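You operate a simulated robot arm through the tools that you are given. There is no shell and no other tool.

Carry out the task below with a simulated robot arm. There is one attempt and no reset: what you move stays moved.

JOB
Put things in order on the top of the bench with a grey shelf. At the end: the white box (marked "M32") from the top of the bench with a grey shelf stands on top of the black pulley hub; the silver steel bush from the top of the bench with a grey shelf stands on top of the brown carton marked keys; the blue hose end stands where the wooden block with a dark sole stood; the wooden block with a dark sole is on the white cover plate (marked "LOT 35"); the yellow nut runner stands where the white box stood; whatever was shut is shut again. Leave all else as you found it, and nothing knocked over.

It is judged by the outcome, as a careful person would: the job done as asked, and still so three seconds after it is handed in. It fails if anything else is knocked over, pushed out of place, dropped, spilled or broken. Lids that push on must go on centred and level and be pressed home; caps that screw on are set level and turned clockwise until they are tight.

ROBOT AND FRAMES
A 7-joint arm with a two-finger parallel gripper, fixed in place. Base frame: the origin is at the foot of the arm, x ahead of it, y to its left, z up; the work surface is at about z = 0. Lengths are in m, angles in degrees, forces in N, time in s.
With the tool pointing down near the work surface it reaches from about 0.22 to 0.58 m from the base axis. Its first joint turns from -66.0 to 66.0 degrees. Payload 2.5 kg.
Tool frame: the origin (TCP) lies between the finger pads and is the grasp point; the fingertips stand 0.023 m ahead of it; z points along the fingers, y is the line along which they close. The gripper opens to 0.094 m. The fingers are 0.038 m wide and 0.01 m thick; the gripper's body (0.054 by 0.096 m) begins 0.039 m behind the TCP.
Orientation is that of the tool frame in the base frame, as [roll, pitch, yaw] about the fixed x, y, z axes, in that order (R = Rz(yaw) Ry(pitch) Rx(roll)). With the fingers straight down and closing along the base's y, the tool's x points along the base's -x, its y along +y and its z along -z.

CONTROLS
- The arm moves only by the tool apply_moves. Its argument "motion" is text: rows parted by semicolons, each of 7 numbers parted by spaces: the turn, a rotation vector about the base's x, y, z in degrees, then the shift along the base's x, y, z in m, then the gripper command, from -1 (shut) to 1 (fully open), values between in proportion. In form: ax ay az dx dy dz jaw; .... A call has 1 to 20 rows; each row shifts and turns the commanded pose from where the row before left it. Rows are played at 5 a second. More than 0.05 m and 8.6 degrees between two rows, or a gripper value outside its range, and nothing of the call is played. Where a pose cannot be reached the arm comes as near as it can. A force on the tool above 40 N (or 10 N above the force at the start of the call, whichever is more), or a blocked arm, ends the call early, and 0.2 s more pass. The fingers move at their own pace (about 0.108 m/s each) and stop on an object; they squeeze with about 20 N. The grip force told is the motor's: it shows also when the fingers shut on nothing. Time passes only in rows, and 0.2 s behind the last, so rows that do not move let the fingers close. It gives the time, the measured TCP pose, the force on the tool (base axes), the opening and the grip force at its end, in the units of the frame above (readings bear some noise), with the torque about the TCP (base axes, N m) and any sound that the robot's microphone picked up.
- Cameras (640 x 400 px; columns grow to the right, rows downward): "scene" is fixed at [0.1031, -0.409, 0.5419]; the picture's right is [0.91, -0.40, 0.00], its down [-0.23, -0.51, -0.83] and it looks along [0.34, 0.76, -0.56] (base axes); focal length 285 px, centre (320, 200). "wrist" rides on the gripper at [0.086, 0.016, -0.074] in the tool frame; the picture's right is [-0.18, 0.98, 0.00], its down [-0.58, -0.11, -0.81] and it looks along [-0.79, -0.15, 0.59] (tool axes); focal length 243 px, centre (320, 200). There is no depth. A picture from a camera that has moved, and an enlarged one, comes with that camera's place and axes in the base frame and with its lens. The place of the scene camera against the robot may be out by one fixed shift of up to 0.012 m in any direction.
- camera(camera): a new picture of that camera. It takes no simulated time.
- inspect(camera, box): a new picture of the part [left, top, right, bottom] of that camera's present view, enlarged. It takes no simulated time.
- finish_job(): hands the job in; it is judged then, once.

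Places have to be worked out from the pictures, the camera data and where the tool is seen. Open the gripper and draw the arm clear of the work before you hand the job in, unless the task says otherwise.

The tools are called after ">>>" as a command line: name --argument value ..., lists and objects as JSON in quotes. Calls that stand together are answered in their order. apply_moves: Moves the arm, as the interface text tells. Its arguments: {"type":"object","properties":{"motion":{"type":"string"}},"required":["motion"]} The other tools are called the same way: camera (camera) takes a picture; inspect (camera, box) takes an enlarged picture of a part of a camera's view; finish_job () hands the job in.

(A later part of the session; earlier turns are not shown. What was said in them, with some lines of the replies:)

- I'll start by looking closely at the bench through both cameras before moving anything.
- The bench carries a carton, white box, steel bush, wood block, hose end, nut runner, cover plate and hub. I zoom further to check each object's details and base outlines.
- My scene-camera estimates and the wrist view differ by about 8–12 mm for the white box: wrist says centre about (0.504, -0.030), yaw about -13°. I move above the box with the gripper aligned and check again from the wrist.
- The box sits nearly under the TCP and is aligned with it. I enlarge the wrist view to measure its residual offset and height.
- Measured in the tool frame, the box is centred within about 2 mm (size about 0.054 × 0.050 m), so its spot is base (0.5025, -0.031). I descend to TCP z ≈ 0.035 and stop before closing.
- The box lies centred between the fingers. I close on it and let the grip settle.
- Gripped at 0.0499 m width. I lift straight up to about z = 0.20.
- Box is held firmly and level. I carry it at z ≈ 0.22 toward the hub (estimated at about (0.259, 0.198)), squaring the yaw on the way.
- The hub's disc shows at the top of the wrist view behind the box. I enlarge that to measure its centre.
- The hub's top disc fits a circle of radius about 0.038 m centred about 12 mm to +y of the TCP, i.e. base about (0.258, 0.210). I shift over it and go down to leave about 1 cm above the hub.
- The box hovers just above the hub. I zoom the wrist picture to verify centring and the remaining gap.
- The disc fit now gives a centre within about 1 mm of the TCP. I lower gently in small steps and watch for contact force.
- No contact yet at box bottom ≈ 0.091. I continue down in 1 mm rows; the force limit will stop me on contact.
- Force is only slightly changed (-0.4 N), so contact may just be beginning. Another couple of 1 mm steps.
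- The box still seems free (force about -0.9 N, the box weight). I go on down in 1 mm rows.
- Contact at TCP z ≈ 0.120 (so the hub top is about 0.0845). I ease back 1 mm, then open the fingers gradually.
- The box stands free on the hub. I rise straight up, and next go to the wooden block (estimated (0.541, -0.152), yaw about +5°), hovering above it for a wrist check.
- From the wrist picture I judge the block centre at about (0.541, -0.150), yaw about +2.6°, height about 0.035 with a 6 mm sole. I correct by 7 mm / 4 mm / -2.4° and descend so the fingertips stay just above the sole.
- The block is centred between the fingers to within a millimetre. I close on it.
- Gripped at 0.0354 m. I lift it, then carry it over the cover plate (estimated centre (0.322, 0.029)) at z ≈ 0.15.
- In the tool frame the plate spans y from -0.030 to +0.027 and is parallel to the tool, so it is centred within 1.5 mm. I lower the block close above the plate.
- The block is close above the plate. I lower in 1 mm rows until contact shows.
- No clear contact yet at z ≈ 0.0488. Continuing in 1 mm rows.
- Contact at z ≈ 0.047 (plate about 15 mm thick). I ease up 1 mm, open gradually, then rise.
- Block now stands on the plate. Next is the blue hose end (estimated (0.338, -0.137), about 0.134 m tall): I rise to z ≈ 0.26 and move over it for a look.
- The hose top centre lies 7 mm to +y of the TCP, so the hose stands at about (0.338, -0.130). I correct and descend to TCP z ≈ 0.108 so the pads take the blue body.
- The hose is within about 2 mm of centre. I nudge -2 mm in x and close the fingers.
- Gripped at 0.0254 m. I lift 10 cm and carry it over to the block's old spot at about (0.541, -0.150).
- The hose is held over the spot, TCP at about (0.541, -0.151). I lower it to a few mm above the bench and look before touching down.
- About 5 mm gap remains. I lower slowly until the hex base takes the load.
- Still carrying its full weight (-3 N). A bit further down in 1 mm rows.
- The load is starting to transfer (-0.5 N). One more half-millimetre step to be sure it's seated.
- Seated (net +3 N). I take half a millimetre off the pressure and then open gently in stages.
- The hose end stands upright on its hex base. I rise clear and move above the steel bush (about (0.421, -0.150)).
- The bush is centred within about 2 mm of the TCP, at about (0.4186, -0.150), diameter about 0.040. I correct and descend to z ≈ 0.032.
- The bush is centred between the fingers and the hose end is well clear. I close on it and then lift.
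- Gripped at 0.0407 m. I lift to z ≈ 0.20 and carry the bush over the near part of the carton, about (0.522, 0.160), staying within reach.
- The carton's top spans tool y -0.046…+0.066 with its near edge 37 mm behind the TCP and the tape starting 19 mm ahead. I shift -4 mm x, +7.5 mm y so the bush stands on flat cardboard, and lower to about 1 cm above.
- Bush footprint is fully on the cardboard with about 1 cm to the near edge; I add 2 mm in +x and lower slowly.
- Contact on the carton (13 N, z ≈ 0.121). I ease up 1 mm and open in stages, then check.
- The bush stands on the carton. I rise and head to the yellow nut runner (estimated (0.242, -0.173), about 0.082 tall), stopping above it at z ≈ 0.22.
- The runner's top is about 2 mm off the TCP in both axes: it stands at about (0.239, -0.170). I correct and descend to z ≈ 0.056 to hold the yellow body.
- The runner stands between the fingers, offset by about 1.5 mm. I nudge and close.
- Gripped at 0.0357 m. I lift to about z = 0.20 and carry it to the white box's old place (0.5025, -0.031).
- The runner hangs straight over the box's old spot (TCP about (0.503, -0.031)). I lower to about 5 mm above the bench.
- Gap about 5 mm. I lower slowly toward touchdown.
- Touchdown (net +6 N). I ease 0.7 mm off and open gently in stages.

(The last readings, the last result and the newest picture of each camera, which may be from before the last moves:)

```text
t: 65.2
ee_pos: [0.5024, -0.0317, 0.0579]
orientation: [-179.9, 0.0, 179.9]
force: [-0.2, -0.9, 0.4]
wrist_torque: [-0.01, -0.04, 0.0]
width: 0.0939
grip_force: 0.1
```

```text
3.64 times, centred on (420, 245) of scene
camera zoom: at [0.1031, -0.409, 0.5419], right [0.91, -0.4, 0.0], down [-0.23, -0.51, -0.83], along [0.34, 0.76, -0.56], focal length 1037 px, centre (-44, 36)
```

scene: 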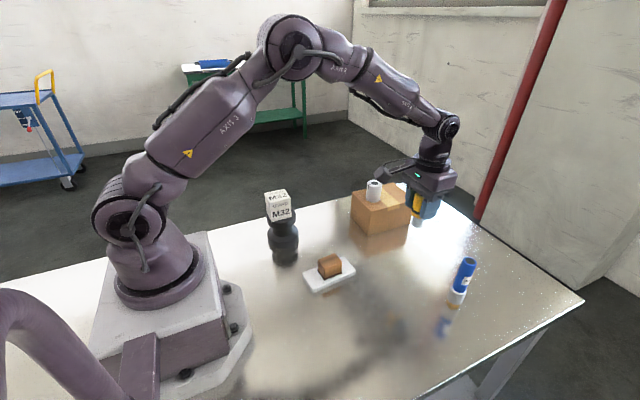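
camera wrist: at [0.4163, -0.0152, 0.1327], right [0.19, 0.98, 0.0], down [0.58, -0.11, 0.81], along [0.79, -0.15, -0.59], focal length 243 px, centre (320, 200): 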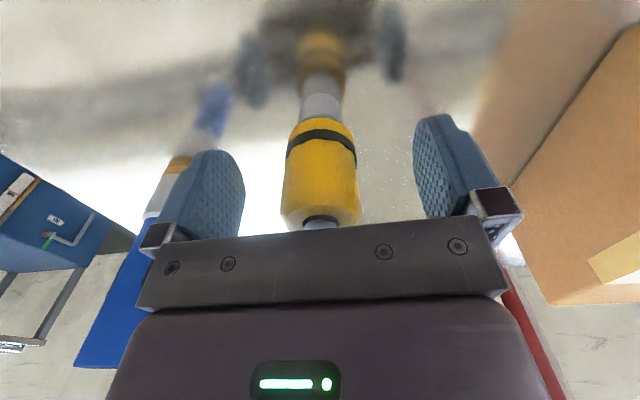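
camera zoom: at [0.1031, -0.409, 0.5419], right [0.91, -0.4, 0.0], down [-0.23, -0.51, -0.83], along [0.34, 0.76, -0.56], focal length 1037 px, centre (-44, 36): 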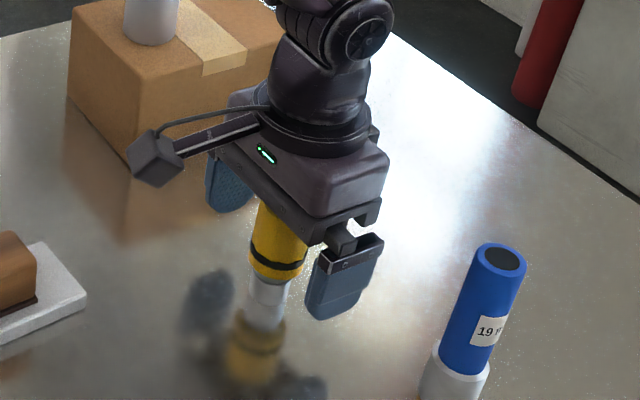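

The runner stands on its own. I rise straight up, then draw back to the starting area and review everything.

>>> apply_moves --motion "0 0 0 0 0 0.015 1; 0 0 0 0 0 0.035 1; 0 0 0 0 0 0.04 1; 0 0 0 0 0 0.04 1; 0 0 0 0 0 0.04 1; 0 0 0 -0.0275 0.012 0.025 1; 0 0 0 -0.0275 0.012 0.025 1; 0 0 0 -0.0275 0.012 0.025 1; 0 0 0 -0.0275 0.012 0.025 1; 0 0 0 -0.0275 0.012 0.025 1; 0 0 0 0 0 0 1"

>>> camera --camera "scene"

>>> camera --camera "wrist"

>>> inspect --camera "scene" --box '[250, 170, 370, 300]'

>>> inspect --camera "scene" --box '[340, 170, 500, 320]'

```text
t: 67.6
ee_pos: [0.3662, 0.0276, 0.3532]
orientation: [-180.0, 0.0, -180.0]
force: [0.6, -0.5, 0.1]
wrist_torque: [0.0, -0.01, 0.01]
width: 0.0939
grip_force: 0.1
```

```text
taken
```

scene: 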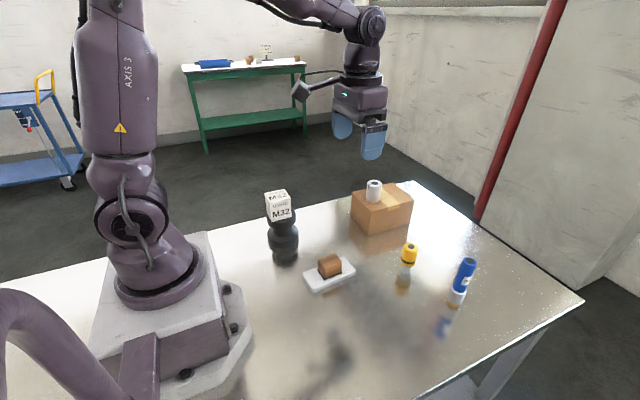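

```text
taken
camera wrist: at [0.2798, 0.0442, 0.4289], right [0.18, 0.98, 0.0], down [0.58, -0.11, 0.81], along [0.79, -0.15, -0.59], focal length 243 px, centre (320, 200)
```

wrist: 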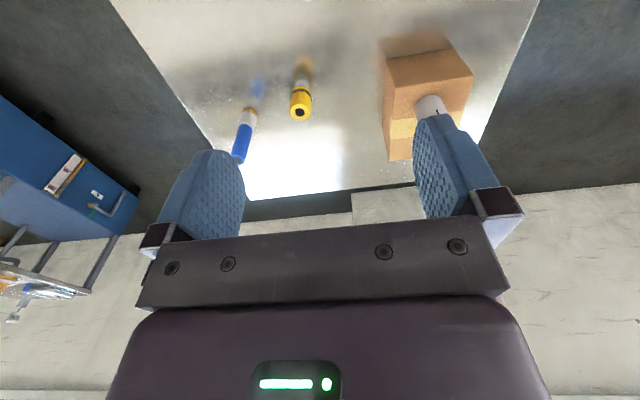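

```text
3.08 times, centred on (310, 235) of scene
camera zoom: at [0.1031, -0.409, 0.5419], right [0.91, -0.4, 0.0], down [-0.23, -0.51, -0.83], along [0.34, 0.76, -0.56], focal length 877 px, centre (351, 92)
```

zoom: 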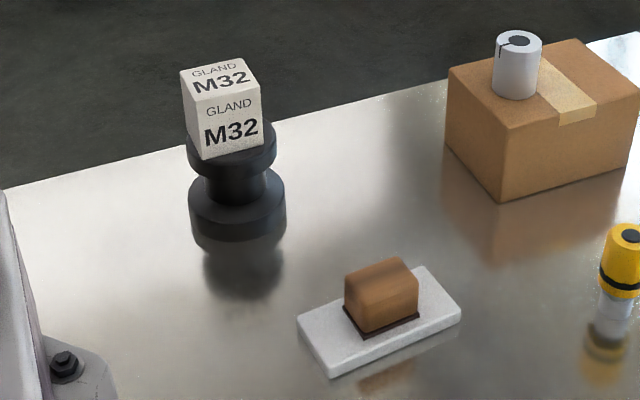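

```text
2.67 times, centred on (420, 245) of scene
camera zoom: at [0.1031, -0.409, 0.5419], right [0.91, -0.4, 0.0], down [-0.23, -0.51, -0.83], along [0.34, 0.76, -0.56], focal length 760 px, centre (53, 80)
```

zoom: 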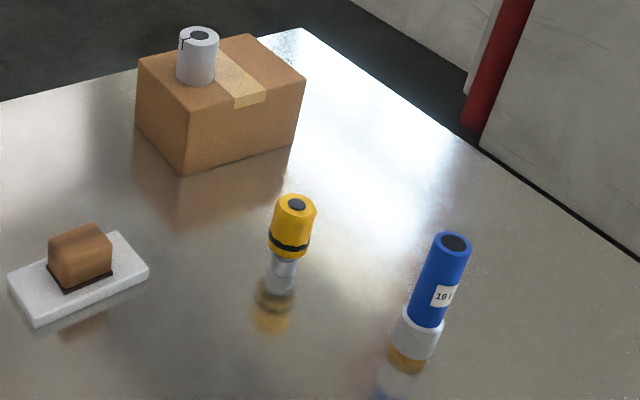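

Everything appears in place and the plate, hub and carton have not shifted from their first pixel positions. One last close look at the stacked pairs before handing in.

>>> inspect --camera "scene" --box '[255, 180, 310, 260]'

>>> inspect --camera "scene" --box '[340, 170, 425, 245]'

>>> inspect --camera "scene" --box '[390, 230, 490, 320]'

```text
5.00 times, centred on (282, 220) of scene
camera zoom: at [0.1031, -0.409, 0.5419], right [0.91, -0.4, 0.0], down [-0.23, -0.51, -0.83], along [0.34, 0.76, -0.56], focal length 1426 px, centre (508, 100)
```

zoom: 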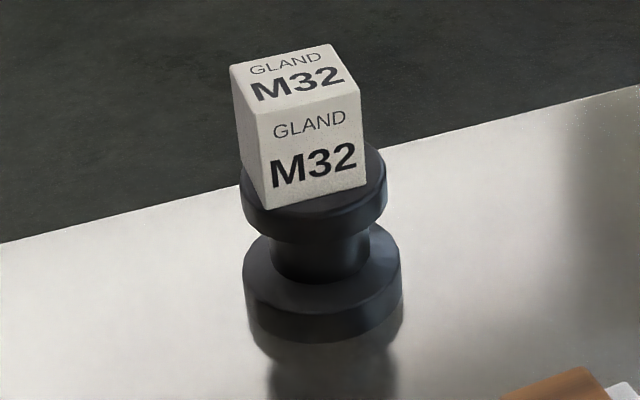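

```text
5.33 times, centred on (382, 208) of scene
camera zoom: at [0.1031, -0.409, 0.5419], right [0.91, -0.4, 0.0], down [-0.23, -0.51, -0.83], along [0.34, 0.76, -0.56], focal length 1521 px, centre (-13, 160)
```

zoom: 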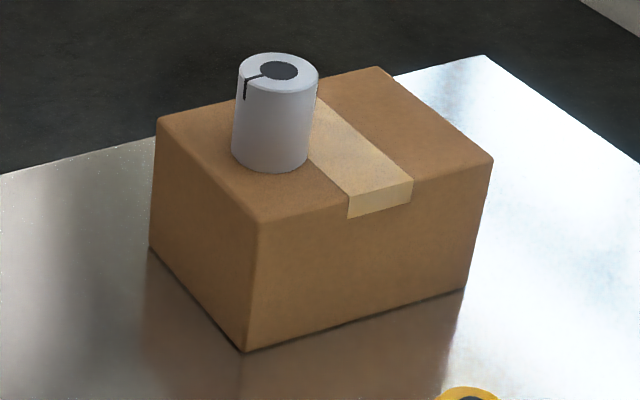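

```text
4.44 times, centred on (440, 275) of scene
camera zoom: at [0.1031, -0.409, 0.5419], right [0.91, -0.4, 0.0], down [-0.23, -0.51, -0.83], along [0.34, 0.76, -0.56], focal length 1267 px, centre (-213, -133)
```

zoom: 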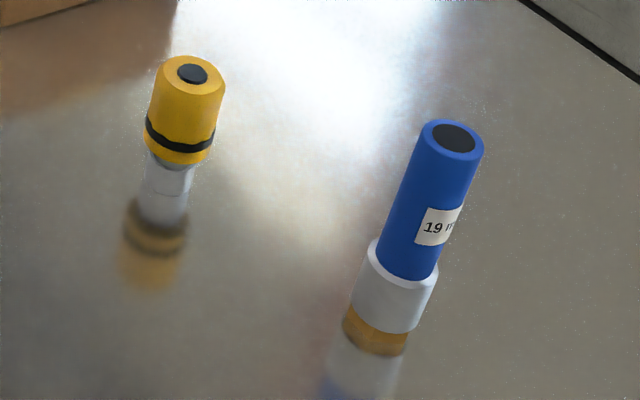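

All five objects are where the job asks. The box is on the hub, the bush on the carton, the block on the plate, the hose end on the block's old spot and the nut runner on the box's old spot. Everything stands upright, nothing had been opened, and the arm is clear with the gripper open, so I hand the job in.

>>> finish_job

```text
The job is handed in.
```

I moved all five objects to where you asked and handed the job in. The result of the judging has not come back.

| Object | Where it is now |
|---|---|
| White box "M32" | On top of the black pulley hub |
| Silver steel bush | On top of the brown carton, on flat cardboard beside the tape |
| Wooden block with dark sole | On the white cover plate "LOT 35", roughly centred |
| Blue hose end | Upright where the wooden block stood |
| Yellow nut runner | Upright where the white box stood |

- **Box on the hub:** it sits about 5 mm off centre, so a corner may overhang the hub's edge slightly. It stands level and stable.
- **Carton marking:** I never saw the word "keys" on the carton. It was the only carton on the bench, so I took it to be the right one.
- **Other items:** the hub, cover plate and carton still match their starting positions in the pictures, and nothing was knocked over. I opened nothing, so there was nothing to shut again.

The gripper is open and the arm is back at its starting position, clear of the bench.
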